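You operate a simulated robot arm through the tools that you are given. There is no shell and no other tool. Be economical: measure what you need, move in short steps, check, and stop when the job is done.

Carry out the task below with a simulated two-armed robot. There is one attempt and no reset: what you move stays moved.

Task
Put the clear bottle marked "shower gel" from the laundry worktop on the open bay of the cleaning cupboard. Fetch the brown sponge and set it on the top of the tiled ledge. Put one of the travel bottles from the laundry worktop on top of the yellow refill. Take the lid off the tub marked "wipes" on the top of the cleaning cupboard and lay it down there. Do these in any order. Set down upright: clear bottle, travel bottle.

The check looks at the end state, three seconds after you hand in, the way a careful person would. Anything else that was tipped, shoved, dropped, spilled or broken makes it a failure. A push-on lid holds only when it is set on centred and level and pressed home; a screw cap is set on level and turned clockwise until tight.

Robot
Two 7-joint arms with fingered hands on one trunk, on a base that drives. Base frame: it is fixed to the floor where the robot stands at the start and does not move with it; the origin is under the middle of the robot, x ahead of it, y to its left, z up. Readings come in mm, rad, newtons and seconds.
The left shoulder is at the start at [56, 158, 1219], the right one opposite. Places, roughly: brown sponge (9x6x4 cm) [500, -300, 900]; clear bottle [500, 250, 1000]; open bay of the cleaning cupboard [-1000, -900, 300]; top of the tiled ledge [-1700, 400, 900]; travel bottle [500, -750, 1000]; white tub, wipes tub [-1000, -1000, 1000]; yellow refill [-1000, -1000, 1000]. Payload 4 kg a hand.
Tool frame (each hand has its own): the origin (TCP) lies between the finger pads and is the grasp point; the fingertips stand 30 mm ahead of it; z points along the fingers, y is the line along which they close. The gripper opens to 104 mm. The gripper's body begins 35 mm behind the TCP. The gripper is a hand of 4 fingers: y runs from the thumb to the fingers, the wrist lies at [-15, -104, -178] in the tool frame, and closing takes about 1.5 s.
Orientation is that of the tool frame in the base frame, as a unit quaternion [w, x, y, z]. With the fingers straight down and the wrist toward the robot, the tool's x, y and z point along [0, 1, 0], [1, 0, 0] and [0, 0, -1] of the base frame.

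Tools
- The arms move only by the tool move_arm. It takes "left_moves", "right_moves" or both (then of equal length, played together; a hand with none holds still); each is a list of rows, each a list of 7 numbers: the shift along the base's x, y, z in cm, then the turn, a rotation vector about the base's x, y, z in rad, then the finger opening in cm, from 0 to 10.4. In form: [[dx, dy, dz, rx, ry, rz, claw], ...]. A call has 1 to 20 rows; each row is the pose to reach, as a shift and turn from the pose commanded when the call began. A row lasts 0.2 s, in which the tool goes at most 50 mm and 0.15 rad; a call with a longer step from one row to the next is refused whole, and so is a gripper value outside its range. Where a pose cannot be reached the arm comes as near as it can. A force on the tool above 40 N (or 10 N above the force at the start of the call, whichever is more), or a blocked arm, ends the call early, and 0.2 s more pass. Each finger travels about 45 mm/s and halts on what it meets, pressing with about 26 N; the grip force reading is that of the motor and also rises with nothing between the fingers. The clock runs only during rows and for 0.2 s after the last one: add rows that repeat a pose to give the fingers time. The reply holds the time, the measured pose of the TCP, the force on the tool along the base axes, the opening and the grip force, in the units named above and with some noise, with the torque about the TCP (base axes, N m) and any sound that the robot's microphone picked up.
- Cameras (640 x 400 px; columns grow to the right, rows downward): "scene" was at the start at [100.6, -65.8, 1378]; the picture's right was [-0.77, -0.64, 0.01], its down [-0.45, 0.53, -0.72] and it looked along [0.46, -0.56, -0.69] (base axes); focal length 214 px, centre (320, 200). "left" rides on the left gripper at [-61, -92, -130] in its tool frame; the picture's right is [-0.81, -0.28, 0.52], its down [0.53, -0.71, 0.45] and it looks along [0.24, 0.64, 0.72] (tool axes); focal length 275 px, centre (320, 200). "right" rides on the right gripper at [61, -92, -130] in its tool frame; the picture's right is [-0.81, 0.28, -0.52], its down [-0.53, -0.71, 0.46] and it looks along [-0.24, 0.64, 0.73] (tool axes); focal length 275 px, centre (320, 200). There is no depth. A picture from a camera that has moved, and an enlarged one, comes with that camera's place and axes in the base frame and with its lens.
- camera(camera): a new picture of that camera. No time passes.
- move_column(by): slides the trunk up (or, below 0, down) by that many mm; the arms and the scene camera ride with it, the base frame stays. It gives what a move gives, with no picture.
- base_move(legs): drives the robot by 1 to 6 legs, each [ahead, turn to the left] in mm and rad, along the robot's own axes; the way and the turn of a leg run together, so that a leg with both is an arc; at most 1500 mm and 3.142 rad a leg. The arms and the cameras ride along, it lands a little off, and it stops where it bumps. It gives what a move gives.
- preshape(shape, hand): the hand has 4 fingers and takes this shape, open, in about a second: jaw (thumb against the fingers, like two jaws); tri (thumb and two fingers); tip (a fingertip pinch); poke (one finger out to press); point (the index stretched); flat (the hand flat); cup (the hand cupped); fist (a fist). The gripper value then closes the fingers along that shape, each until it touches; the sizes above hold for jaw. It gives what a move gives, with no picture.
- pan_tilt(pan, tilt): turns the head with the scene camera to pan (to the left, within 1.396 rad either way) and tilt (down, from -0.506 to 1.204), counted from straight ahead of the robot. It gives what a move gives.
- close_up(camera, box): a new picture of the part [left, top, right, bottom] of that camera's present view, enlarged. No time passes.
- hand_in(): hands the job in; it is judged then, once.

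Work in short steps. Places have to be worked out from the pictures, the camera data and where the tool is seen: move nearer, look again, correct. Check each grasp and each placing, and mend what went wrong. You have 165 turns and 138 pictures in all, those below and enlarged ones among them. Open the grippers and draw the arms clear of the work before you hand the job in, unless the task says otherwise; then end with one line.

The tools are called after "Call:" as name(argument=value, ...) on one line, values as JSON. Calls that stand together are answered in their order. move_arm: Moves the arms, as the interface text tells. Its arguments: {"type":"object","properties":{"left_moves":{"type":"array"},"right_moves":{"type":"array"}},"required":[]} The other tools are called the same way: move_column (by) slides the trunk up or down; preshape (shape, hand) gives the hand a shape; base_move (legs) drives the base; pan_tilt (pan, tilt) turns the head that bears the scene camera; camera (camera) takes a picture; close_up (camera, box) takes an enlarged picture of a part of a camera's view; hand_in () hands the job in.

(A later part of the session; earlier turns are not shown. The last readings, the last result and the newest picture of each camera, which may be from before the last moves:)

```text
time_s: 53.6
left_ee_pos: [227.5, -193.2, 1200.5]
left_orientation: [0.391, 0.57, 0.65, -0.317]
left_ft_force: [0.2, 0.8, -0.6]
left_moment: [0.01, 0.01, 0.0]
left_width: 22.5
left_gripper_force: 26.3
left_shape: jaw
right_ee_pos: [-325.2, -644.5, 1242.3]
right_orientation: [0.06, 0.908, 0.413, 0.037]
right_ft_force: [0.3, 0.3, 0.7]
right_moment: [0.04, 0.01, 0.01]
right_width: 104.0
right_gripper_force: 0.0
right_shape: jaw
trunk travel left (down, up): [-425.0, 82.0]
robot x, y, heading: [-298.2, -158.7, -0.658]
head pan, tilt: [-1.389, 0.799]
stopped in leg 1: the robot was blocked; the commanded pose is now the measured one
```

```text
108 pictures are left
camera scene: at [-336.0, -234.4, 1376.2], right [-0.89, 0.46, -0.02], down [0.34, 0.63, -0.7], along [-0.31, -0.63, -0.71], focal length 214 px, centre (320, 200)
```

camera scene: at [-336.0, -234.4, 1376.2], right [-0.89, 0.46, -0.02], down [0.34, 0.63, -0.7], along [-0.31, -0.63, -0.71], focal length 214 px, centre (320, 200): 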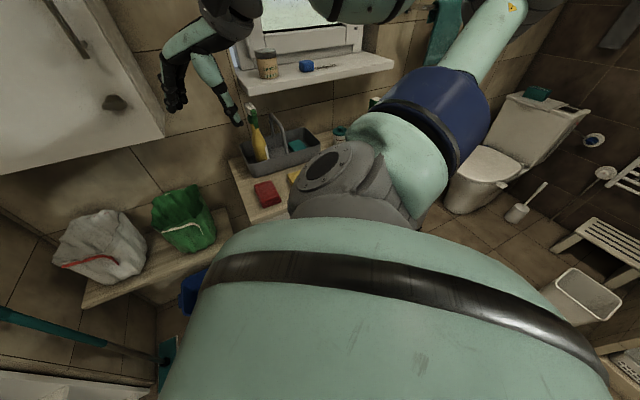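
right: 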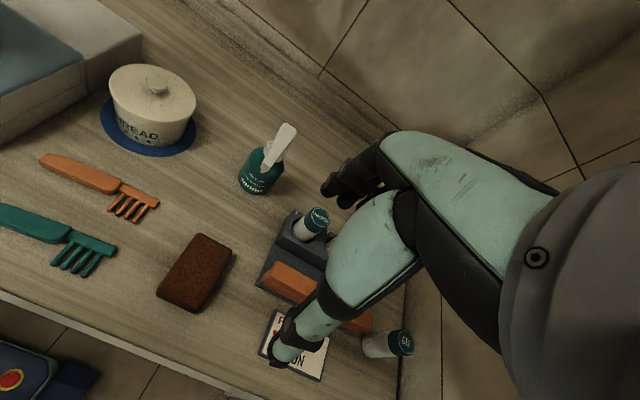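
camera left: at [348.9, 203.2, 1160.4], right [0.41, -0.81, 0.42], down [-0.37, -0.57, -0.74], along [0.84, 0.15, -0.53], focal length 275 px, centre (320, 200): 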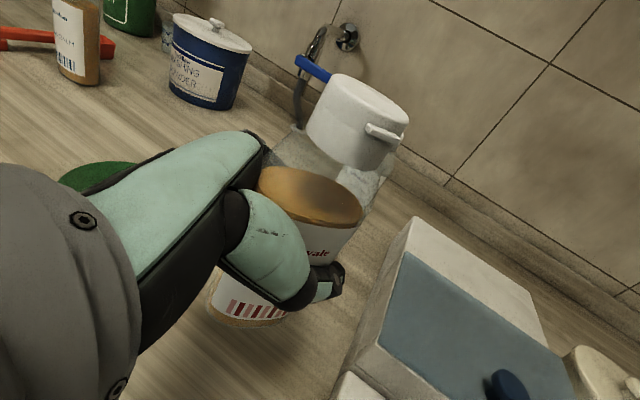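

I check that the bottle is still held and see what lies ahead.

Call:
camera(camera="left")

Call:
pan_tilt(pan=0.2, tilt=1.1)

Call:
camera(camera="scene")

```text
107 pictures are left
camera left: at [121.6, -125.3, 1314.6], right [-0.16, -0.88, 0.44], down [-0.66, -0.24, -0.71], along [0.73, -0.4, -0.55], focal length 275 px, centre (320, 200)
```

left: 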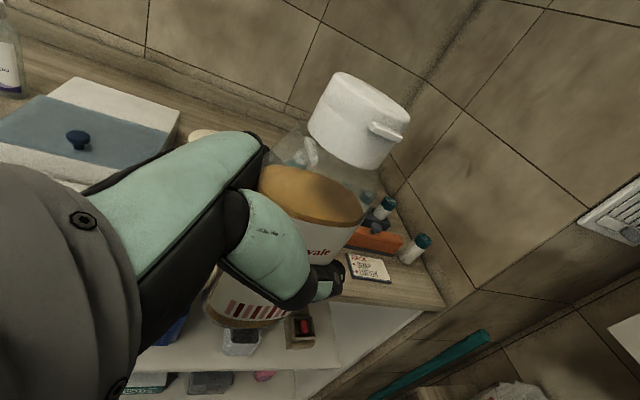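

```text
time_s: 55.2
left_ee_pos: [251.6, -202.5, 1188.1]
left_orientation: [0.374, 0.56, 0.665, -0.324]
left_ft_force: [0.3, 0.8, -1.2]
left_moment: [-0.04, -0.03, -0.01]
left_width: 22.9
left_gripper_force: 26.1
left_shape: jaw
right_ee_pos: [-311.1, -651.7, 1241.0]
right_orientation: [0.057, 0.908, 0.414, 0.034]
right_ft_force: [-0.8, 0.1, -0.1]
right_moment: [-0.06, -0.03, 0.0]
right_width: 104.1
right_gripper_force: 0.1
right_shape: jaw
trunk travel left (down, up): [-425.0, 82.0]
robot x, y, heading: [-295.5, -164.8, -0.659]
head pan, tilt: [0.201, 1.1]
```

```text
106 pictures are left
camera scene: at [-208.8, -215.4, 1352.9], right [-0.44, -0.9, 0.0], down [-0.8, 0.4, -0.45], along [0.4, -0.2, -0.89], focal length 214 px, centre (320, 200)
```

scene: 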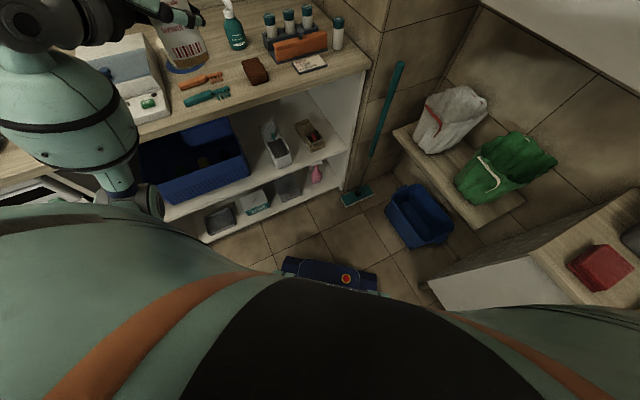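

The bottle is held and the floor ahead is clear. I try shorter base moves.

Call:
base_move(legs=[[120, 0]])

```text
time_s: 55.9
left_ee_pos: [267.4, -204.9, 1181.0]
left_orientation: [0.36, 0.551, 0.677, -0.33]
left_ft_force: [0.4, -0.2, -2.5]
left_moment: [-0.02, -0.04, -0.03]
left_width: 22.8
left_gripper_force: 26.2
left_shape: jaw
right_ee_pos: [-306.7, -654.7, 1237.6]
right_orientation: [0.055, 0.907, 0.415, 0.034]
right_ft_force: [0.2, 0.2, 0.3]
right_moment: [0.02, -0.03, 0.01]
right_width: 103.7
right_gripper_force: 0.0
right_shape: jaw
trunk travel left (down, up): [-425.0, 82.0]
robot x, y, heading: [-294.8, -162.9, -0.657]
head pan, tilt: [0.201, 1.1]
stopped in leg 1: the robot was blocked; the commanded pose is now the measured one
```

Blocked again here. I look straight down at the base's left front and right for a contact.

Call:
pan_tilt(pan=0.9, tilt=1.2)

Call:
camera(camera="scene")

Call:
pan_tilt(pan=-0.7, tilt=1.2)

Call:
camera(camera="scene")

```text
time_s: 57.0
left_ee_pos: [261.3, -199.9, 1185.7]
left_orientation: [0.362, 0.549, 0.676, -0.332]
left_ft_force: [0.5, 0.1, -2.5]
left_moment: [-0.03, -0.01, 0.01]
left_width: 22.6
left_gripper_force: 26.0
left_shape: jaw
right_ee_pos: [-313.2, -649.0, 1240.4]
right_orientation: [0.058, 0.907, 0.415, 0.036]
right_ft_force: [0.6, -1.0, 0.6]
right_moment: [0.01, 0.06, -0.02]
right_width: 104.1
right_gripper_force: 0.1
right_shape: jaw
trunk travel left (down, up): [-425.0, 82.0]
robot x, y, heading: [-292.9, -163.3, -0.66]
head pan, tilt: [0.901, 1.201]
```

```text
105 pictures are left
camera scene: at [-200.9, -182.7, 1346.7], right [0.24, -0.97, -0.01], down [-0.91, -0.22, -0.35], along [0.34, 0.09, -0.93], focal length 214 px, centre (320, 200)
```

scene: 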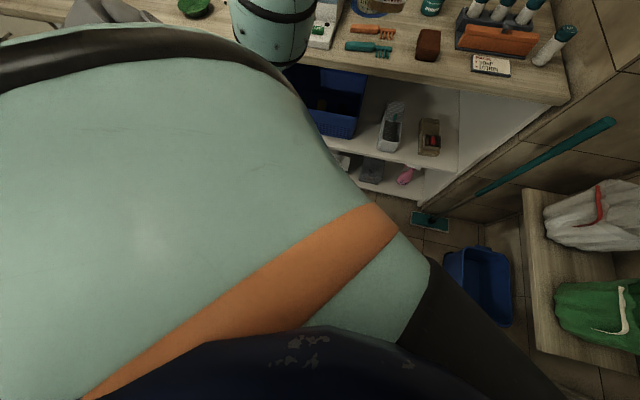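

```text
time_s: 58.7
left_ee_pos: [260.5, -198.7, 1184.7]
left_orientation: [0.363, 0.55, 0.675, -0.331]
left_ft_force: [-0.4, -0.2, -3.0]
left_moment: [-0.06, 0.03, 0.01]
left_width: 22.8
left_gripper_force: 25.9
left_shape: jaw
right_ee_pos: [-313.8, -651.0, 1241.5]
right_orientation: [0.059, 0.908, 0.414, 0.036]
right_ft_force: [-0.5, 0.0, -0.5]
right_moment: [0.02, 0.0, 0.0]
right_width: 104.0
right_gripper_force: 0.1
right_shape: jaw
trunk travel left (down, up): [-425.0, 82.0]
robot x, y, heading: [-293.3, -164.3, -0.655]
head pan, tilt: [-0.7, 1.201]
```

```text
104 pictures are left
camera scene: at [-243.9, -250.2, 1346.6], right [-0.98, -0.21, 0.01], down [-0.2, 0.91, -0.35], along [0.07, -0.35, -0.94], focal length 214 px, centre (320, 200)
```

scene: 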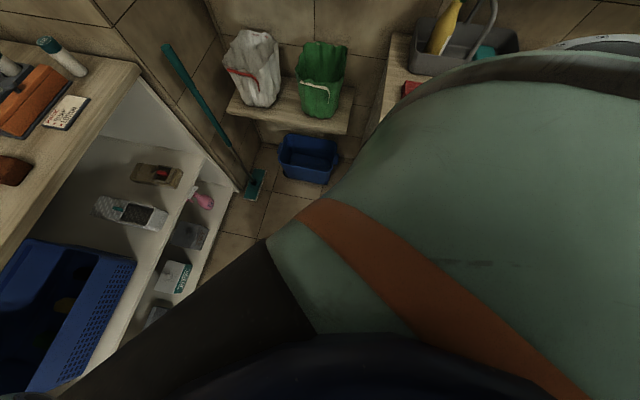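

No visible contact. I test which directions are free: a small left turn.

Call:
base_move(legs=[[0, 0.3]])

```text
time_s: 60.0
left_ee_pos: [246.5, -36.1, 1191.7]
left_orientation: [0.411, 0.456, 0.742, -0.269]
left_ft_force: [0.8, 0.1, -2.1]
left_moment: [-0.05, -0.03, 0.03]
left_width: 22.6
left_gripper_force: 26.1
left_shape: jaw
right_ee_pos: [-168.1, -633.9, 1241.2]
right_orientation: [0.053, 0.835, 0.546, 0.045]
right_ft_force: [-0.8, -0.6, 0.0]
right_moment: [-0.01, -0.03, 0.0]
right_width: 103.9
right_gripper_force: 0.0
right_shape: jaw
trunk travel left (down, up): [-425.0, 82.0]
robot x, y, heading: [-293.7, -168.3, -0.359]
head pan, tilt: [-0.7, 1.201]
```

That worked. Now forward in this heading.

Call:
base_move(legs=[[150, 0]])

```text
time_s: 61.4
left_ee_pos: [351.8, -76.5, 1207.3]
left_orientation: [0.427, 0.459, 0.733, -0.264]
left_ft_force: [-0.6, 0.2, -1.8]
left_moment: [0.03, 0.0, 0.02]
left_width: 22.6
left_gripper_force: 25.8
left_shape: jaw
right_ee_pos: [-63.3, -675.3, 1250.2]
right_orientation: [0.067, 0.834, 0.545, 0.053]
right_ft_force: [0.1, -1.0, 0.1]
right_moment: [0.03, 0.03, 0.02]
right_width: 104.1
right_gripper_force: 0.1
right_shape: jaw
trunk travel left (down, up): [-425.0, 82.0]
robot x, y, heading: [-154.4, -219.9, -0.358]
head pan, tilt: [-0.7, 1.201]
```

Good. I turn left a bit more and go forward toward (-50,-290).

Call:
base_move(legs=[[100, 0]])

Call:
pan_tilt(pan=-0.45, tilt=0.8)

Call:
camera(camera="scene")

```text
time_s: 62.6
left_ee_pos: [447.9, -113.6, 1205.7]
left_orientation: [0.428, 0.46, 0.732, -0.263]
left_ft_force: [-1.2, -0.6, -1.1]
left_moment: [0.03, -0.03, 0.1]
left_width: 22.5
left_gripper_force: 25.9
left_shape: jaw
right_ee_pos: [35.0, -712.4, 1249.4]
right_orientation: [0.066, 0.834, 0.545, 0.054]
right_ft_force: [0.8, 0.3, 0.2]
right_moment: [0.05, 0.03, -0.02]
right_width: 104.1
right_gripper_force: 0.1
right_shape: jaw
trunk travel left (down, up): [-425.0, 82.0]
robot x, y, heading: [-54.5, -256.0, -0.357]
head pan, tilt: [-0.7, 1.201]
```

```text
time_s: 63.4
left_ee_pos: [468.1, -114.6, 1197.4]
left_orientation: [0.416, 0.451, 0.742, -0.27]
left_ft_force: [0.3, -0.3, -0.9]
left_moment: [0.0, -0.02, -0.05]
left_width: 22.6
left_gripper_force: 25.9
left_shape: jaw
right_ee_pos: [48.6, -715.6, 1246.0]
right_orientation: [0.062, 0.836, 0.544, 0.05]
right_ft_force: [-0.2, -0.8, 0.9]
right_moment: [0.02, 0.0, 0.0]
right_width: 104.1
right_gripper_force: 0.1
right_shape: jaw
trunk travel left (down, up): [-425.0, 82.0]
robot x, y, heading: [-55.3, -254.6, -0.364]
head pan, tilt: [-0.45, 0.799]
```

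```text
103 pictures are left
camera scene: at [29.2, -325.3, 1375.2], right [-0.72, -0.69, 0.0], down [-0.5, 0.52, -0.7], along [0.48, -0.5, -0.72], focal length 214 px, centre (320, 200)
```

scene: 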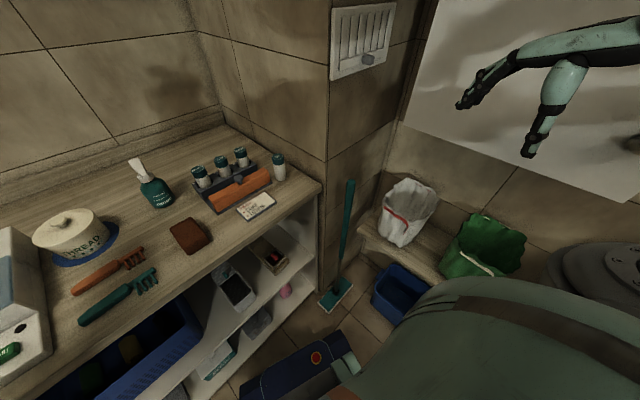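

Good stance. Travel bottle is near (512,-635), top z≈992, about 55 mm from the pillar wall. I bring the right hand, straightened to point down, above and short of it.

Call:
move_arm(right_moves=[[4, 3, 0, 0.005, 0.015, 0.025, 10.4], [8, 6, 0, 0.01, 0.03, 0.05, 10.4], [12, 9, 0, 0.015, 0.045, 0.075, 10.4], [16, 12, 0, 0.02, 0.06, 0.1, 10.4], [20, 15, 0, 0.025, 0.075, 0.125, 10.4], [24.7, 14.4, -1.6, 0.03, 0.09, 0.15, 10.4], [29.4, 13.8, -3.2, 0.035, 0.105, 0.175, 10.4], [34.1, 13.2, -4.8, 0.04, 0.12, 0.2, 10.4], [38.8, 12.6, -6.4, 0.045, 0.135, 0.225, 10.4], [43.5, 12, -8, 0.05, 0.15, 0.25, 10.4], [43.5, 12, -8, 0.05, 0.15, 0.25, 10.4]])

Call:
camera(camera="right")

Call:
camera(camera="scene")

```text
time_s: 65.8
left_ee_pos: [479.6, -117.6, 1191.7]
left_orientation: [0.41, 0.45, 0.745, -0.272]
left_ft_force: [-0.1, 0.0, -2.0]
left_moment: [-0.04, -0.04, 0.01]
left_width: 22.5
left_gripper_force: 26.1
left_shape: jaw
right_ee_pos: [494.3, -601.4, 1165.1]
right_orientation: [-0.009, 0.763, 0.646, 0.005]
right_ft_force: [0.7, -0.4, -0.3]
right_moment: [0.0, -0.06, 0.02]
right_width: 104.3
right_gripper_force: 0.0
right_shape: jaw
trunk travel left (down, up): [-425.0, 82.0]
robot x, y, heading: [-56.1, -251.5, -0.355]
head pan, tilt: [-0.45, 0.799]
```

```text
102 pictures are left
camera right: at [414.0, -528.5, 1299.1], right [0.14, -0.86, 0.5], down [-0.79, -0.4, -0.46], along [0.59, -0.33, -0.73], focal length 275 px, centre (320, 200)
```

right: 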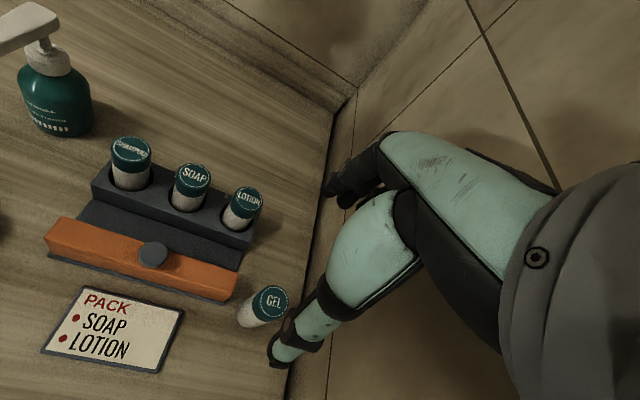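

```text
101 pictures are left
camera scene: at [42.9, -330.4, 1374.1], right [-0.72, -0.69, 0.01], down [-0.5, 0.52, -0.69], along [0.47, -0.5, -0.72], focal length 214 px, centre (320, 200)
```

scene: 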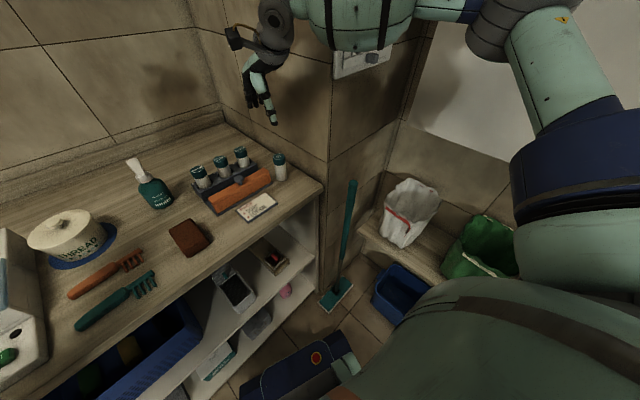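

The lone "GEL" travel bottle is at ≈(493,-629), cap top ≈1000. I move over it and descend partway with the opening reduced.

Call:
move_arm(right_moves=[[0, -1.4, -4, 0.01, -0.01, 0, 9], [0, -2.8, -8, 0.015, -0.01, 0, 8], [0, -2.8, -11, 0.015, -0.01, 0, 7.5], [0, -2.8, -11, 0.015, -0.01, 0, 7.5]])

Call:
camera(camera="right")

Call:
close_up(camera="scene", box=[200, 80, 360, 200])

```text
time_s: 66.8
left_ee_pos: [479.8, -118.8, 1191.8]
left_orientation: [0.41, 0.449, 0.746, -0.271]
left_ft_force: [-0.1, -0.8, -2.5]
left_moment: [-0.02, -0.01, 0.01]
left_width: 22.7
left_gripper_force: 26.2
left_shape: jaw
right_ee_pos: [496.2, -628.3, 1055.2]
right_orientation: [-0.013, 0.763, 0.646, 0.014]
right_ft_force: [-0.4, -0.4, -0.1]
right_moment: [0.0, 0.01, -0.03]
right_width: 75.0
right_gripper_force: 0.1
right_shape: jaw
trunk travel left (down, up): [-425.0, 82.0]
robot x, y, heading: [-55.3, -257.5, -0.355]
head pan, tilt: [-0.45, 0.799]
```

```text
100 pictures are left
camera right: at [414.7, -557.7, 1188.0], right [0.14, -0.86, 0.49], down [-0.79, -0.39, -0.47], along [0.6, -0.32, -0.73], focal length 275 px, centre (320, 200)
```

right: 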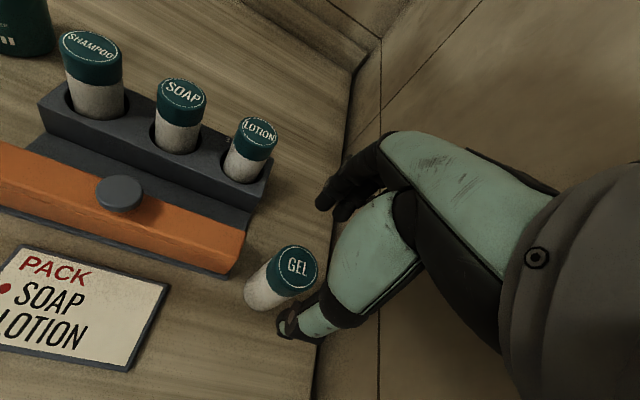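

```text
3.33 times, centred on (280, 140) of scene
camera zoom: at [44.6, -331.3, 1373.9], right [-0.72, -0.69, 0.01], down [-0.5, 0.52, -0.69], along [0.47, -0.5, -0.73], focal length 715 px, centre (453, 400)
```

zoom: 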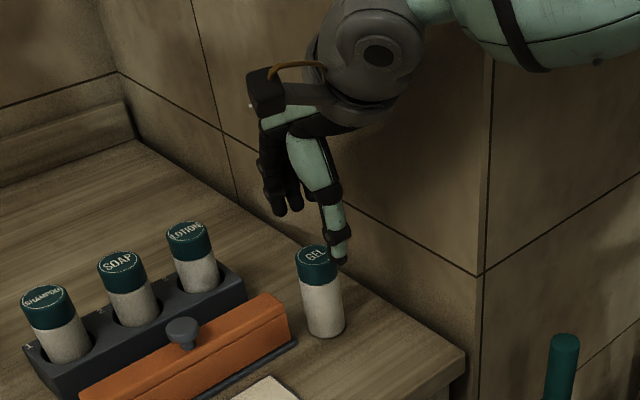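

Alignment agrees in both views. I descend to TCP z≈965 and close.

Call:
move_arm(right_moves=[[0, 0, -3, 0, 0, 0, 7.5], [0, 0, -6, 0, 0, 0, 7.5], [0, 0, -8.8, 0, 0, 0, 7.5], [0, 0, -8.8, 0, 0, 0, 6.5], [0, 0, -8.8, 0, 0, 0, 5.5], [0, 0, -8.8, 0, 0, 0, 4.5], [0, 0, -8.8, 0, 0, 0, 3.5], [0, 0, -8.8, 0, 0, 0, 2.5], [0, 0, -8.8, 0, 0, 0, 2], [0, 0, -8.8, 0, 0, 0, 2], [0, 0, -8.8, 0, 0, 0, 2]])

Call:
camera(camera="right")

```text
time_s: 69.2
left_ee_pos: [480.8, -118.9, 1191.1]
left_orientation: [0.409, 0.449, 0.746, -0.272]
left_ft_force: [-0.4, -0.6, -2.4]
left_moment: [-0.03, -0.01, 0.01]
left_width: 22.6
left_gripper_force: 25.6
left_shape: jaw
right_ee_pos: [471.4, -639.0, 982.8]
right_orientation: [-0.013, 0.762, 0.647, 0.014]
right_ft_force: [0.8, -0.5, -0.3]
right_moment: [0.0, 0.0, 0.04]
right_width: 0.0
right_gripper_force: 26.1
right_shape: jaw
right hand out of reach, approached as far as the arm can: row 1, 2, 3, 4, 5, 6, 7, 8, 9, 10, 11
trunk travel left (down, up): [-425.0, 82.0]
robot x, y, heading: [-58.1, -254.5, -0.359]
head pan, tilt: [-0.45, 0.799]
```

```text
98 pictures are left
camera right: at [389.7, -568.5, 1117.0], right [0.14, -0.86, 0.49], down [-0.79, -0.39, -0.47], along [0.6, -0.32, -0.73], focal length 275 px, centre (320, 200)
```

right: 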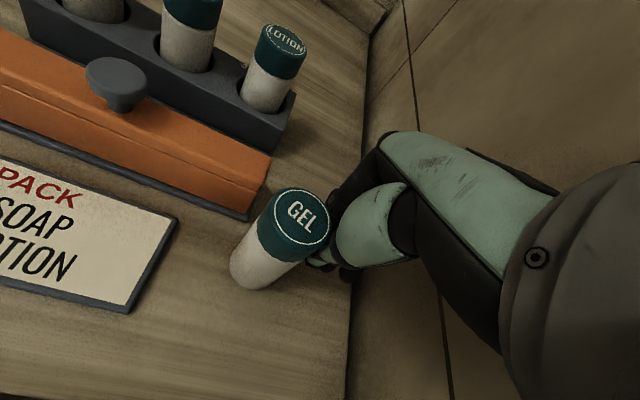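

The arm hit a joint limit and stopped beside the bottle without tipping it. I open, raise, and will restage the base.

Call:
move_arm(right_moves=[[-1, 0, 3, 0, 0, 0, 0], [-1, 0, 7, 0, 0, 0, 2], [-1, 1, 11, 0, 0, 0, 4], [-1, 2, 16, 0, 0, 0, 6], [-1, 2, 16, 0, 0, 0, 8], [-1, 2, 16, 0, 0, 0, 10.4]])

Call:
base_move(legs=[[0, 0.2]])

Call:
camera(camera="right")

Call:
camera(camera="scene")

```text
refused: row 4 steps farther than a row can; nothing moved
```

```text
time_s: 70.2
left_ee_pos: [452.0, -49.7, 1207.8]
left_orientation: [0.422, 0.419, 0.761, -0.258]
left_ft_force: [0.6, 0.6, -2.0]
left_moment: [-0.02, -0.03, 0.0]
left_width: 22.4
left_gripper_force: 26.0
left_shape: jaw
right_ee_pos: [487.1, -592.9, 1001.5]
right_orientation: [0.01, 0.737, 0.675, 0.011]
right_ft_force: [-0.6, 0.3, -0.8]
right_moment: [-0.01, 0.04, -0.05]
right_width: 0.1
right_gripper_force: 26.3
right_shape: jaw
trunk travel left (down, up): [-425.0, 82.0]
robot x, y, heading: [-57.0, -254.3, -0.254]
head pan, tilt: [-0.45, 0.799]
stopped in leg 1: the force on the tool passed its limit (the readings are from after the stop); the commanded pose is now the measured one
```

```text
97 pictures are left
camera right: at [396.6, -524.8, 1130.3], right [0.19, -0.83, 0.52], down [-0.74, -0.47, -0.48], along [0.64, -0.3, -0.71], focal length 275 px, centre (320, 200)
```

right: 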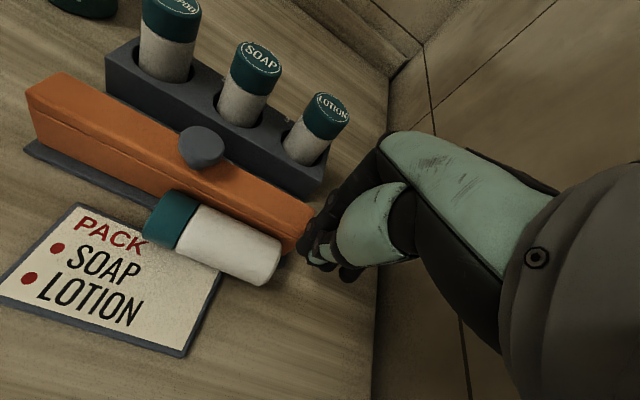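

```text
96 pictures are left
camera scene: at [51.8, -319.1, 1374.1], right [-0.65, -0.76, 0.01], down [-0.56, 0.47, -0.69], along [0.52, -0.45, -0.72], focal length 214 px, centre (320, 200)
```

scene: 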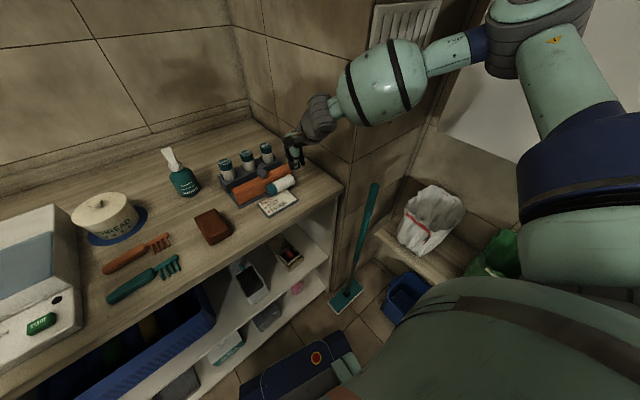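

A mistake: the raise was refused and the turn knocked the GEL bottle over onto the card. It can still be the one I use. First I raise the hand straight up, in legal steps.

Call:
move_arm(right_moves=[[0, 0, 4, 0, 0, 0, 0], [0, 0, 8, 0, 0, 0, 0], [0, 0, 12, 0, 0, 0, 2], [0, 0, 16, 0, 0, 0, 4], [0, 0, 16, 0, 0, 0, 6], [0, 0, 16, 0, 0, 0, 8], [0, 0, 16, 0, 0, 0, 10]])

Call:
camera(camera="right")

Call:
close_up(camera="scene", box=[150, 110, 350, 235])

```text
time_s: 71.8
left_ee_pos: [451.9, -52.3, 1207.7]
left_orientation: [0.422, 0.42, 0.761, -0.256]
left_ft_force: [-0.1, -0.9, -2.1]
left_moment: [-0.04, -0.03, 0.01]
left_width: 22.4
left_gripper_force: 25.6
left_shape: jaw
right_ee_pos: [487.4, -593.5, 1159.7]
right_orientation: [0.009, 0.737, 0.675, 0.011]
right_ft_force: [0.3, 0.6, 0.5]
right_moment: [0.0, 0.0, 0.02]
right_width: 76.6
right_gripper_force: 0.1
right_shape: jaw
trunk travel left (down, up): [-425.0, 82.0]
robot x, y, heading: [-54.3, -255.8, -0.251]
head pan, tilt: [-0.45, 0.799]
```

```text
95 pictures are left
camera right: at [397.3, -525.8, 1289.3], right [0.19, -0.83, 0.52], down [-0.74, -0.47, -0.48], along [0.64, -0.3, -0.71], focal length 275 px, centre (320, 200)
```

right: 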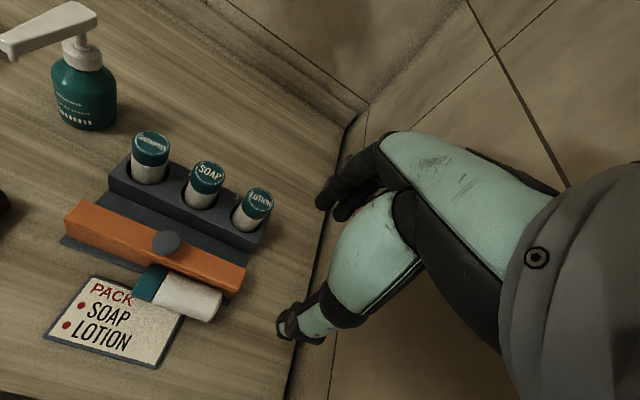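

```text
3.20 times, centred on (250, 172) of scene
camera zoom: at [51.4, -320.6, 1373.9], right [-0.65, -0.76, 0.01], down [-0.56, 0.47, -0.69], along [0.52, -0.45, -0.73], focal length 686 px, centre (544, 288)
```

zoom: 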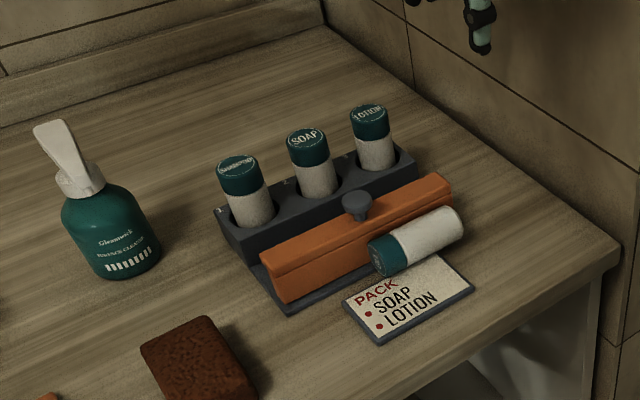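

The GEL bottle lies along y at about (490,-543) near the orange bar. I turn the base left to face the worktop squarely (hands are high), then inspect from closer.

Call:
base_move(legs=[[0, 0.25]])

```text
time_s: 73.1
left_ee_pos: [385.8, 65.3, 1214.3]
left_orientation: [0.453, 0.336, 0.802, -0.196]
left_ft_force: [-0.3, 0.0, -2.4]
left_moment: [-0.01, -0.02, 0.01]
left_width: 22.6
left_gripper_force: 26.1
left_shape: jaw
right_ee_pos: [556.2, -449.6, 1158.5]
right_orientation: [0.005, 0.647, 0.762, 0.013]
right_ft_force: [0.7, 0.7, 0.1]
right_moment: [0.04, 0.02, 0.0]
right_width: 99.6
right_gripper_force: 0.1
right_shape: jaw
trunk travel left (down, up): [-425.0, 82.0]
robot x, y, heading: [-53.7, -254.7, 0.001]
head pan, tilt: [-0.45, 0.799]
```

Hand yaw now matches the bar's perpendicular. I move above the bottle at z≈1060 and look.

Call:
move_arm(right_moves=[[-2, -2.5, -2.5, 0, 0, 0, 9], [-4, -5, -5, 0, 0, 0, 8], [-5.5, -7.5, -7.5, 0, 0, 0, 7], [-7.1, -9.5, -10, 0, 0, 0, 6], [-7.1, -9.5, -10, 0, 0, 0, 5.4], [-7.1, -9.5, -10, 0, 0, 0, 5.4]])

Call:
camera(camera="right")

Call:
close_up(camera="scene", box=[200, 110, 400, 235])

```text
time_s: 74.5
left_ee_pos: [377.7, 71.1, 1216.4]
left_orientation: [0.453, 0.326, 0.804, -0.205]
left_ft_force: [0.3, -0.6, -1.8]
left_moment: [-0.05, -0.01, 0.03]
left_width: 22.6
left_gripper_force: 25.7
left_shape: jaw
right_ee_pos: [471.2, -543.6, 1069.4]
right_orientation: [0.011, 0.647, 0.762, 0.017]
right_ft_force: [-0.9, 0.0, 0.8]
right_moment: [-0.02, -0.03, -0.03]
right_width: 54.3
right_gripper_force: 0.1
right_shape: jaw
trunk travel left (down, up): [-425.0, 82.0]
robot x, y, heading: [-57.3, -260.4, -0.003]
head pan, tilt: [-0.45, 0.799]
```

```text
93 pictures are left
camera right: at [364.9, -499.8, 1196.4], right [0.38, -0.76, 0.52], down [-0.6, -0.64, -0.49], along [0.7, -0.13, -0.7], focal length 275 px, centre (320, 200)
```

right: 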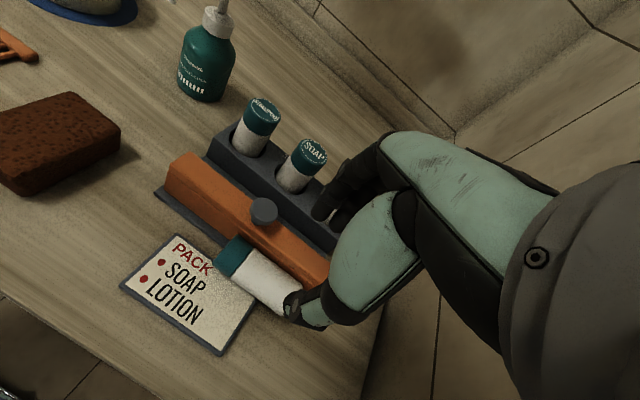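

```text
3.20 times, centred on (300, 172) of scene
camera zoom: at [63.9, -293.8, 1373.9], right [-0.44, -0.9, 0.01], down [-0.65, 0.31, -0.69], along [0.62, -0.3, -0.73], focal length 686 px, centre (384, 288)
```

zoom: 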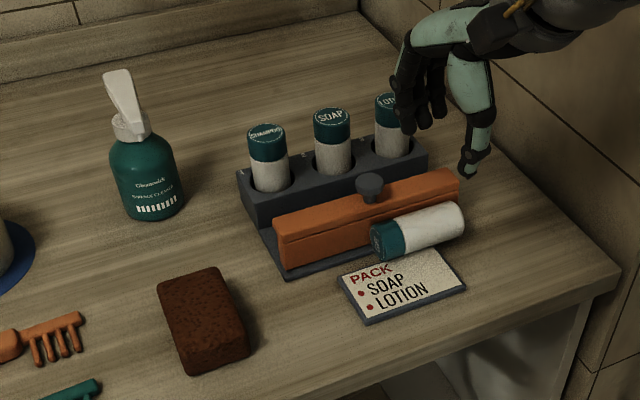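

The bottle touches the bar, so a finger won't fit behind; I'll grip it by its ends instead. I rotate the hand -90° about vertical while above, opening fully.

Call:
move_arm(right_moves=[[0, 0, 1, 0, 0, -0.14, 6.5], [0, 0, 2, 0, 0, -0.28, 8], [0, 0, 3, 0, 0, -0.42, 9], [0, 0, 3, 0, 0, -0.56, 10], [0, 0, 3, 0, 0, -0.7, 10.4], [0, 0, 3, 0, 0, -0.84, 10.4], [0, 0, 3, 0, 0, -0.98, 10.4], [0, 0, 3, 0, 0, -1.12, 10.4], [0, 0, 3, 0, 0, -1.26, 10.4], [0, 0, 3, 0, 0, -1.4, 10.4], [0, 0, 3, 0, 0, -1.54, 10.4], [0, 0, 3, 0, 0, -1.61, 10.4], [0, 0, 3, 0, 0, -1.61, 10.4]])

Call:
camera(camera="right")

```text
time_s: 77.3
left_ee_pos: [377.5, 70.9, 1216.5]
left_orientation: [0.452, 0.327, 0.804, -0.205]
left_ft_force: [-1.3, 0.0, -2.6]
left_moment: [-0.01, -0.05, -0.04]
left_width: 22.6
left_gripper_force: 26.2
left_shape: jaw
right_ee_pos: [470.4, -543.9, 1097.7]
right_orientation: [0.021, 0.998, 0.062, 0.003]
right_ft_force: [-0.4, 0.3, 0.4]
right_moment: [0.02, -0.01, -0.01]
right_width: 103.6
right_gripper_force: 0.0
right_shape: jaw
trunk travel left (down, up): [-425.0, 82.0]
robot x, y, heading: [-53.6, -257.5, -0.005]
head pan, tilt: [-0.45, 0.799]
```

```text
91 pictures are left
camera right: at [517.6, -440.4, 1224.9], right [-0.77, -0.35, 0.53], down [-0.61, 0.62, -0.49], along [-0.16, -0.7, -0.7], focal length 275 px, centre (320, 200)
```

right: 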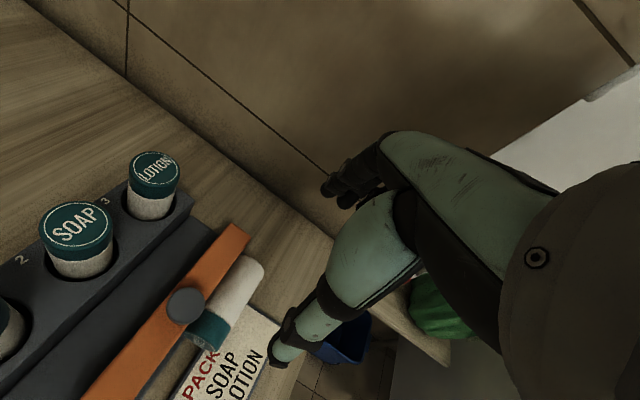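

Reachable. Bottle spans y≈-497…-587 at x≈486. I move over and lower to z≈1000, then check.

Call:
move_arm(right_moves=[[0.7, 0.1, -3, 0, 0, 0, 10.4], [1.4, 0.2, -6, 0, 0, 0, 10.4], [1.4, 0.2, -9.5, 0, 0, 0, 10.4], [1.4, 0.2, -9.5, 0, 0, 0, 10.4]])

Call:
camera(camera="right")

Call:
close_up(camera="scene", box=[250, 110, 410, 210])

```text
time_s: 78.3
left_ee_pos: [377.0, 71.7, 1217.7]
left_orientation: [0.452, 0.328, 0.804, -0.204]
left_ft_force: [-0.1, -0.4, -2.5]
left_moment: [-0.03, -0.02, 0.01]
left_width: 22.6
left_gripper_force: 26.0
left_shape: jaw
right_ee_pos: [479.5, -547.7, 1004.5]
right_orientation: [0.019, 0.998, 0.063, 0.002]
right_ft_force: [0.0, -1.0, -0.1]
right_moment: [0.0, 0.02, 0.02]
right_width: 103.5
right_gripper_force: 0.1
right_shape: jaw
right hand out of reach, approached as far as the arm can: row 3, 4
trunk travel left (down, up): [-425.0, 82.0]
robot x, y, heading: [-55.4, -256.1, -0.005]
head pan, tilt: [-0.45, 0.799]
```

```text
90 pictures are left
camera right: at [527.4, -443.8, 1133.4], right [-0.77, -0.35, 0.52], down [-0.61, 0.62, -0.49], along [-0.15, -0.7, -0.7], focal length 275 px, centre (320, 200)
```

right: 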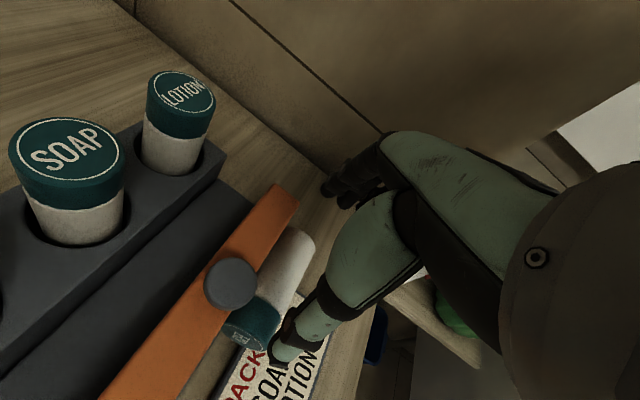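

```text
4.00 times, centred on (330, 160) of scene
camera zoom: at [64.1, -293.6, 1373.9], right [-0.44, -0.9, 0.01], down [-0.65, 0.31, -0.69], along [0.62, -0.31, -0.73], focal length 858 px, centre (280, 360)
```

zoom: 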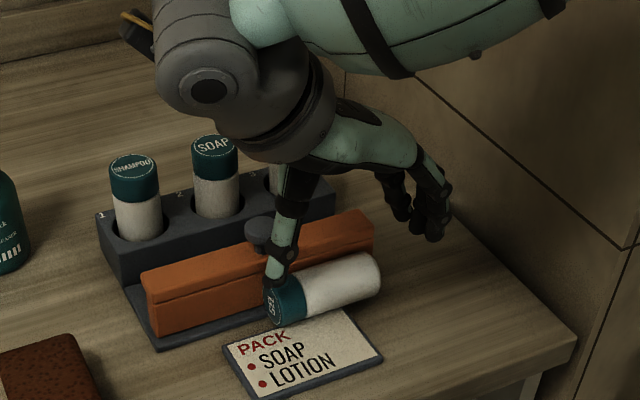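

Joint limit again at this height; lowering the trunk will help. I raise the hand 10 cm first, then lower the trunk 120 mm in a separate step.

Call:
move_arm(right_moves=[[0, 0, 4, 0, 0, 0, 10.4], [0, 0.4, 8, 0, 0, 0, 10.4], [0, 0.4, 12, 0, 0, 0, 10.4], [0, 0.4, 15, 0, 0, 0, 10.4], [0, 0.4, 15, 0, 0, 0, 10.4]])

```text
time_s: 79.5
left_ee_pos: [378.4, 70.3, 1215.5]
left_orientation: [0.452, 0.327, 0.804, -0.204]
left_ft_force: [0.2, 0.3, -1.9]
left_moment: [-0.01, -0.01, 0.0]
left_width: 22.7
left_gripper_force: 25.6
left_shape: jaw
right_ee_pos: [480.7, -543.4, 1156.5]
right_orientation: [0.019, 0.998, 0.062, 0.003]
right_ft_force: [0.4, -0.2, -0.1]
right_moment: [0.02, 0.01, 0.02]
right_width: 103.6
right_gripper_force: 0.1
right_shape: jaw
trunk travel left (down, up): [-425.0, 82.0]
robot x, y, heading: [-54.1, -255.9, -0.0]
head pan, tilt: [-0.45, 0.799]
```

Now the trunk down 120 mm; the right hand ends at about z=1036, tips 1006 — still above the bottle.

Call:
move_column(by=-120)

Call:
camera(camera="right")

```text
time_s: 81.0
left_ee_pos: [376.5, 70.2, 1096.0]
left_orientation: [0.452, 0.329, 0.804, -0.203]
left_ft_force: [-0.5, -0.7, -2.4]
left_moment: [-0.01, -0.02, 0.02]
left_width: 22.6
left_gripper_force: 26.1
left_shape: jaw
right_ee_pos: [479.6, -543.3, 1036.0]
right_orientation: [0.02, 0.998, 0.063, 0.003]
right_ft_force: [0.4, 0.9, 0.4]
right_moment: [-0.01, -0.01, -0.02]
right_width: 103.7
right_gripper_force: 0.0
right_shape: jaw
trunk travel left (down, up): [-305.0, 202.0]
robot x, y, heading: [-56.7, -256.6, 0.001]
head pan, tilt: [-0.45, 0.799]
```

```text
88 pictures are left
camera right: at [527.8, -439.2, 1163.4], right [-0.77, -0.35, 0.53], down [-0.61, 0.62, -0.49], along [-0.16, -0.7, -0.7], focal length 275 px, centre (320, 200)
```

right: 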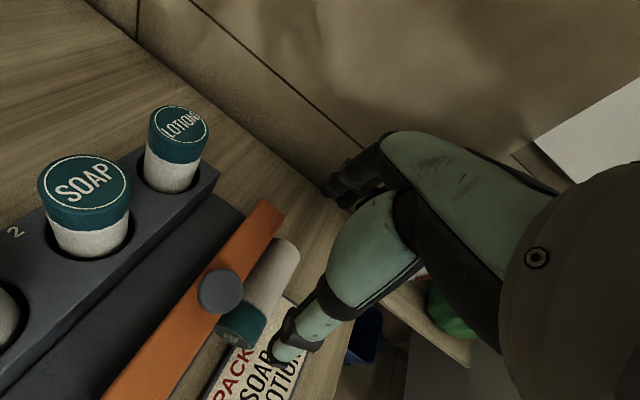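

Aligned (bottle x≈482, y -500…-588; TCP y -543). I descend to z≈955.

Call:
move_arm(right_moves=[[0.2, 0.1, -3, 0, 0, 0, 10.4], [0.3, 0.1, -6, 0, 0, 0, 10.4], [0.3, 0.1, -8.2, 0, 0, 0, 10.4], [0.3, 0.1, -8.2, 0, 0, 0, 10.4]])

Call:
camera(camera="right")

Call:
close_up(camera="scene", box=[220, 80, 420, 205])

```text
time_s: 82.0
left_ee_pos: [375.5, 70.0, 1097.3]
left_orientation: [0.454, 0.328, 0.803, -0.203]
left_ft_force: [-0.2, -0.6, -2.0]
left_moment: [-0.01, -0.07, 0.01]
left_width: 22.1
left_gripper_force: 25.6
left_shape: jaw
right_ee_pos: [482.9, -542.0, 954.4]
right_orientation: [0.02, 0.998, 0.062, 0.006]
right_ft_force: [1.6, -3.4, 16.4]
right_moment: [0.89, 0.09, -0.06]
right_width: 103.8
right_gripper_force: 0.0
right_shape: jaw
trunk travel left (down, up): [-305.0, 202.0]
robot x, y, heading: [-57.8, -256.9, -0.0]
head pan, tilt: [-0.45, 0.799]
```

```text
87 pictures are left
camera right: at [529.1, -438.3, 1082.4], right [-0.78, -0.35, 0.52], down [-0.61, 0.62, -0.49], along [-0.15, -0.7, -0.7], focal length 275 px, centre (320, 200)
```

right: 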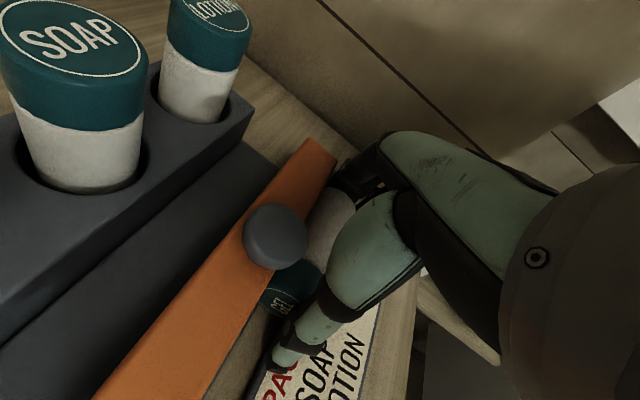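

```text
3.20 times, centred on (320, 142) of scene
camera zoom: at [61.0, -293.6, 1253.8], right [-0.44, -0.9, 0.01], down [-0.65, 0.31, -0.69], along [0.62, -0.31, -0.72], focal length 686 px, centre (320, 384)
```

zoom: 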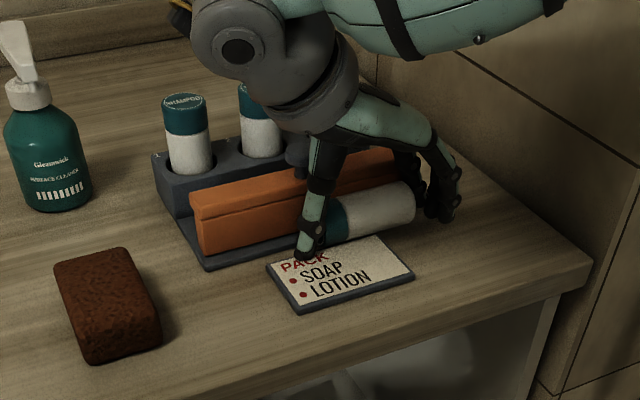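

The thumb tip touches the card (16 N). I raise 4 mm and close on the bottle's ends.

Call:
move_arm(right_moves=[[0, 0, 0.5, 0, 0, 0, 10.4], [0, 0, 0.5, 0, 0, 0, 9.5], [0, 0, 0.5, 0, 0, 0, 9], [0, 0, 0.5, 0, 0, 0, 8.5], [0, 0, 0.5, 0, 0, 0, 8], [0, 0, 0.5, 0, 0, 0, 7], [0, 0, 0.5, 0, 0, 0, 6], [0, 0, 0.5, 0, 0, 0, 6]])

Call:
camera(camera="right")

Call:
close_up(camera="scene", box=[220, 80, 420, 205])

```text
time_s: 83.8
left_ee_pos: [375.9, 71.8, 1096.5]
left_orientation: [0.453, 0.328, 0.803, -0.203]
left_ft_force: [0.2, -0.8, -2.9]
left_moment: [-0.04, -0.03, 0.02]
left_width: 22.4
left_gripper_force: 26.0
left_shape: jaw
right_ee_pos: [482.1, -540.3, 958.6]
right_orientation: [0.02, 0.998, 0.063, 0.004]
right_ft_force: [-0.2, 1.7, 6.7]
right_moment: [0.5, 0.02, 0.0]
right_width: 86.6
right_gripper_force: 26.1
right_shape: jaw
trunk travel left (down, up): [-305.0, 202.0]
robot x, y, heading: [-54.2, -262.4, 0.0]
head pan, tilt: [-0.45, 0.799]
```

```text
85 pictures are left
camera right: at [529.8, -437.9, 1086.3], right [-0.77, -0.35, 0.52], down [-0.61, 0.62, -0.49], along [-0.15, -0.7, -0.7], focal length 275 px, centre (320, 200)
```

right: 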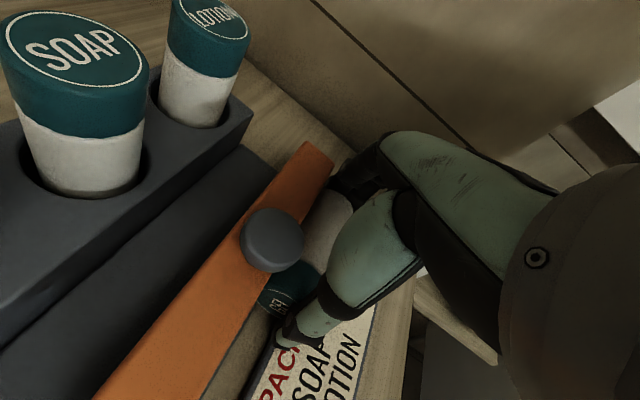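

```text
3.20 times, centred on (320, 142) of scene
camera zoom: at [61.8, -293.2, 1253.6], right [-0.44, -0.9, 0.01], down [-0.65, 0.31, -0.69], along [0.62, -0.31, -0.72], focal length 686 px, centre (320, 384)
```

zoom: 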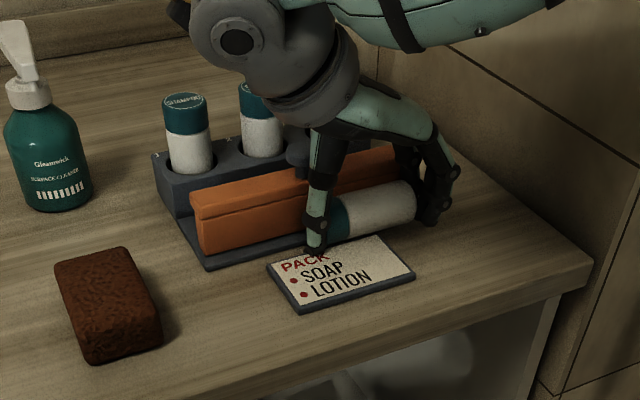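

Gripped end-to-end (86.6 mm). I lift it 6 cm, carry it to the free spot right of the bar, around (470,-635), staying high.

Call:
move_arm(right_moves=[[-0.3, 0, 2, 0, 0, 0, 6], [-0.6, 0, 4.5, 0, 0, 0, 6], [-1, -3, 6, 0, 0, 0, 6], [-1, -6, 6, 0, 0, 0, 6], [-1, -9.3, 6, 0, 0, 0, 6], [-1, -9.3, 6, 0, 0, 0, 6]])

Call:
close_up(camera="scene", box=[220, 80, 420, 205])

```text
time_s: 85.2
left_ee_pos: [377.8, 69.8, 1096.5]
left_orientation: [0.452, 0.328, 0.804, -0.204]
left_ft_force: [0.5, 0.5, -2.6]
left_moment: [-0.05, -0.02, 0.01]
left_width: 22.4
left_gripper_force: 25.6
left_shape: jaw
right_ee_pos: [472.0, -634.6, 1019.3]
right_orientation: [0.02, 0.998, 0.063, 0.002]
right_ft_force: [-0.3, 0.5, -0.6]
right_moment: [-0.01, -0.01, 0.03]
right_width: 86.2
right_gripper_force: 25.7
right_shape: jaw
trunk travel left (down, up): [-305.0, 202.0]
robot x, y, heading: [-56.3, -256.2, -0.001]
head pan, tilt: [-0.45, 0.799]
```

```text
3.20 times, centred on (320, 142) of scene
camera zoom: at [62.8, -293.3, 1253.4], right [-0.44, -0.9, 0.01], down [-0.65, 0.31, -0.69], along [0.62, -0.31, -0.73], focal length 686 px, centre (320, 384)
```

zoom: 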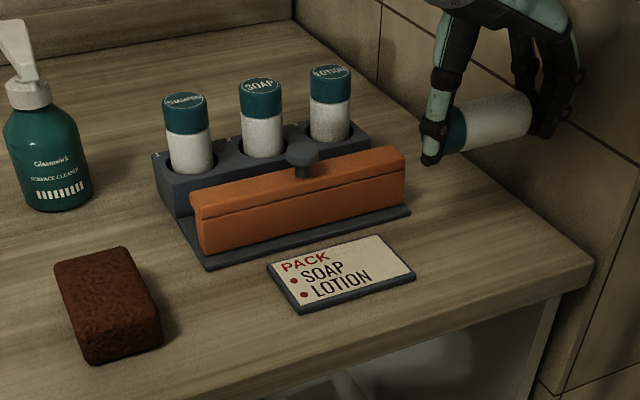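

The rack and card are undisturbed. I lower the bottle until it touches, slowly.

Call:
move_arm(right_moves=[[0, 0, -2, 0, 0, 0, 6], [0, 0, -4, 0, 0, 0, 6], [0, 0, -5, 0, 0, 0, 6], [0, 0, -5.6, 0, 0, 0, 6], [0, 0, -6.2, 0, 0, 0, 6], [0, 0, -6.6, 0, 0, 0, 6], [0, 0, -6.6, 0, 0, 0, 6]])

Call:
close_up(camera="scene", box=[260, 80, 420, 180])

```text
time_s: 86.8
left_ee_pos: [376.7, 70.6, 1095.5]
left_orientation: [0.453, 0.328, 0.804, -0.203]
left_ft_force: [0.0, -0.7, -2.8]
left_moment: [0.0, -0.04, -0.03]
left_width: 22.6
left_gripper_force: 26.3
left_shape: jaw
right_ee_pos: [473.7, -633.4, 952.8]
right_orientation: [0.02, 0.998, 0.063, 0.003]
right_ft_force: [-0.7, 0.4, 4.8]
right_moment: [-0.11, -0.02, 0.0]
right_width: 86.6
right_gripper_force: 26.1
right_shape: jaw
trunk travel left (down, up): [-305.0, 202.0]
robot x, y, heading: [-54.1, -257.0, -0.002]
head pan, tilt: [-0.45, 0.799]
```

```text
4.00 times, centred on (340, 130) of scene
camera zoom: at [62.2, -293.6, 1253.5], right [-0.44, -0.9, 0.01], down [-0.65, 0.31, -0.69], along [0.62, -0.31, -0.73], focal length 858 px, centre (240, 480)
```

zoom: 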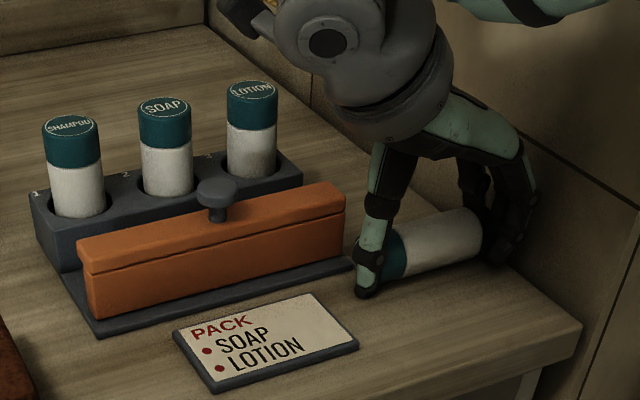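

It rests on the worktop. I open and raise the hand.

Call:
move_arm(right_moves=[[0, 0, 0.1, 0, 0, 0, 9], [0, 0, 0.1, 0, 0, 0, 9.6], [0, 0, 0.1, 0, 0, 0, 10.2], [0, 0, 0.1, 0, 0, 0, 10.2], [0, 0, 2, 0, 0, 0, 10.2], [0, 0, 5, 0, 0, 0, 10.4], [0, 0, 9, 0, 0, 0, 10.4], [0, 0, 13, 0, 0, 0, 10.4], [0, 0, 13, 0, 0, 0, 10.4]])

Call:
close_up(camera="scene", box=[260, 80, 420, 180])

Call:
camera(camera="right")

```text
time_s: 88.8
left_ee_pos: [377.3, 71.1, 1096.2]
left_orientation: [0.452, 0.328, 0.804, -0.203]
left_ft_force: [0.1, 0.1, -2.6]
left_moment: [-0.05, -0.02, 0.01]
left_width: 22.4
left_gripper_force: 25.9
left_shape: jaw
right_ee_pos: [473.0, -634.9, 1083.0]
right_orientation: [0.019, 0.998, 0.063, 0.003]
right_ft_force: [-0.4, 0.8, 1.0]
right_moment: [-0.03, 0.02, -0.01]
right_width: 103.7
right_gripper_force: 0.0
right_shape: jaw
trunk travel left (down, up): [-305.0, 202.0]
robot x, y, heading: [-56.7, -258.9, 0.002]
head pan, tilt: [-0.45, 0.799]
```

```text
4.00 times, centred on (340, 130) of scene
camera zoom: at [62.9, -293.6, 1253.4], right [-0.44, -0.9, 0.01], down [-0.65, 0.31, -0.69], along [0.62, -0.31, -0.73], focal length 858 px, centre (240, 480)
```

zoom: 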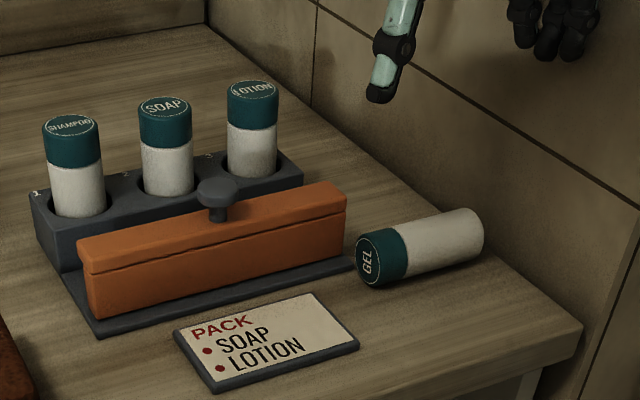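

```text
80 pictures are left
camera right: at [521.1, -531.4, 1209.9], right [-0.77, -0.35, 0.53], down [-0.61, 0.62, -0.49], along [-0.16, -0.7, -0.7], focal length 275 px, centre (320, 200)
```

right: 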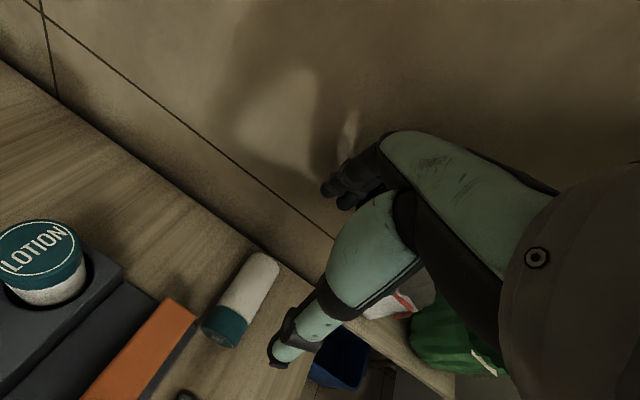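

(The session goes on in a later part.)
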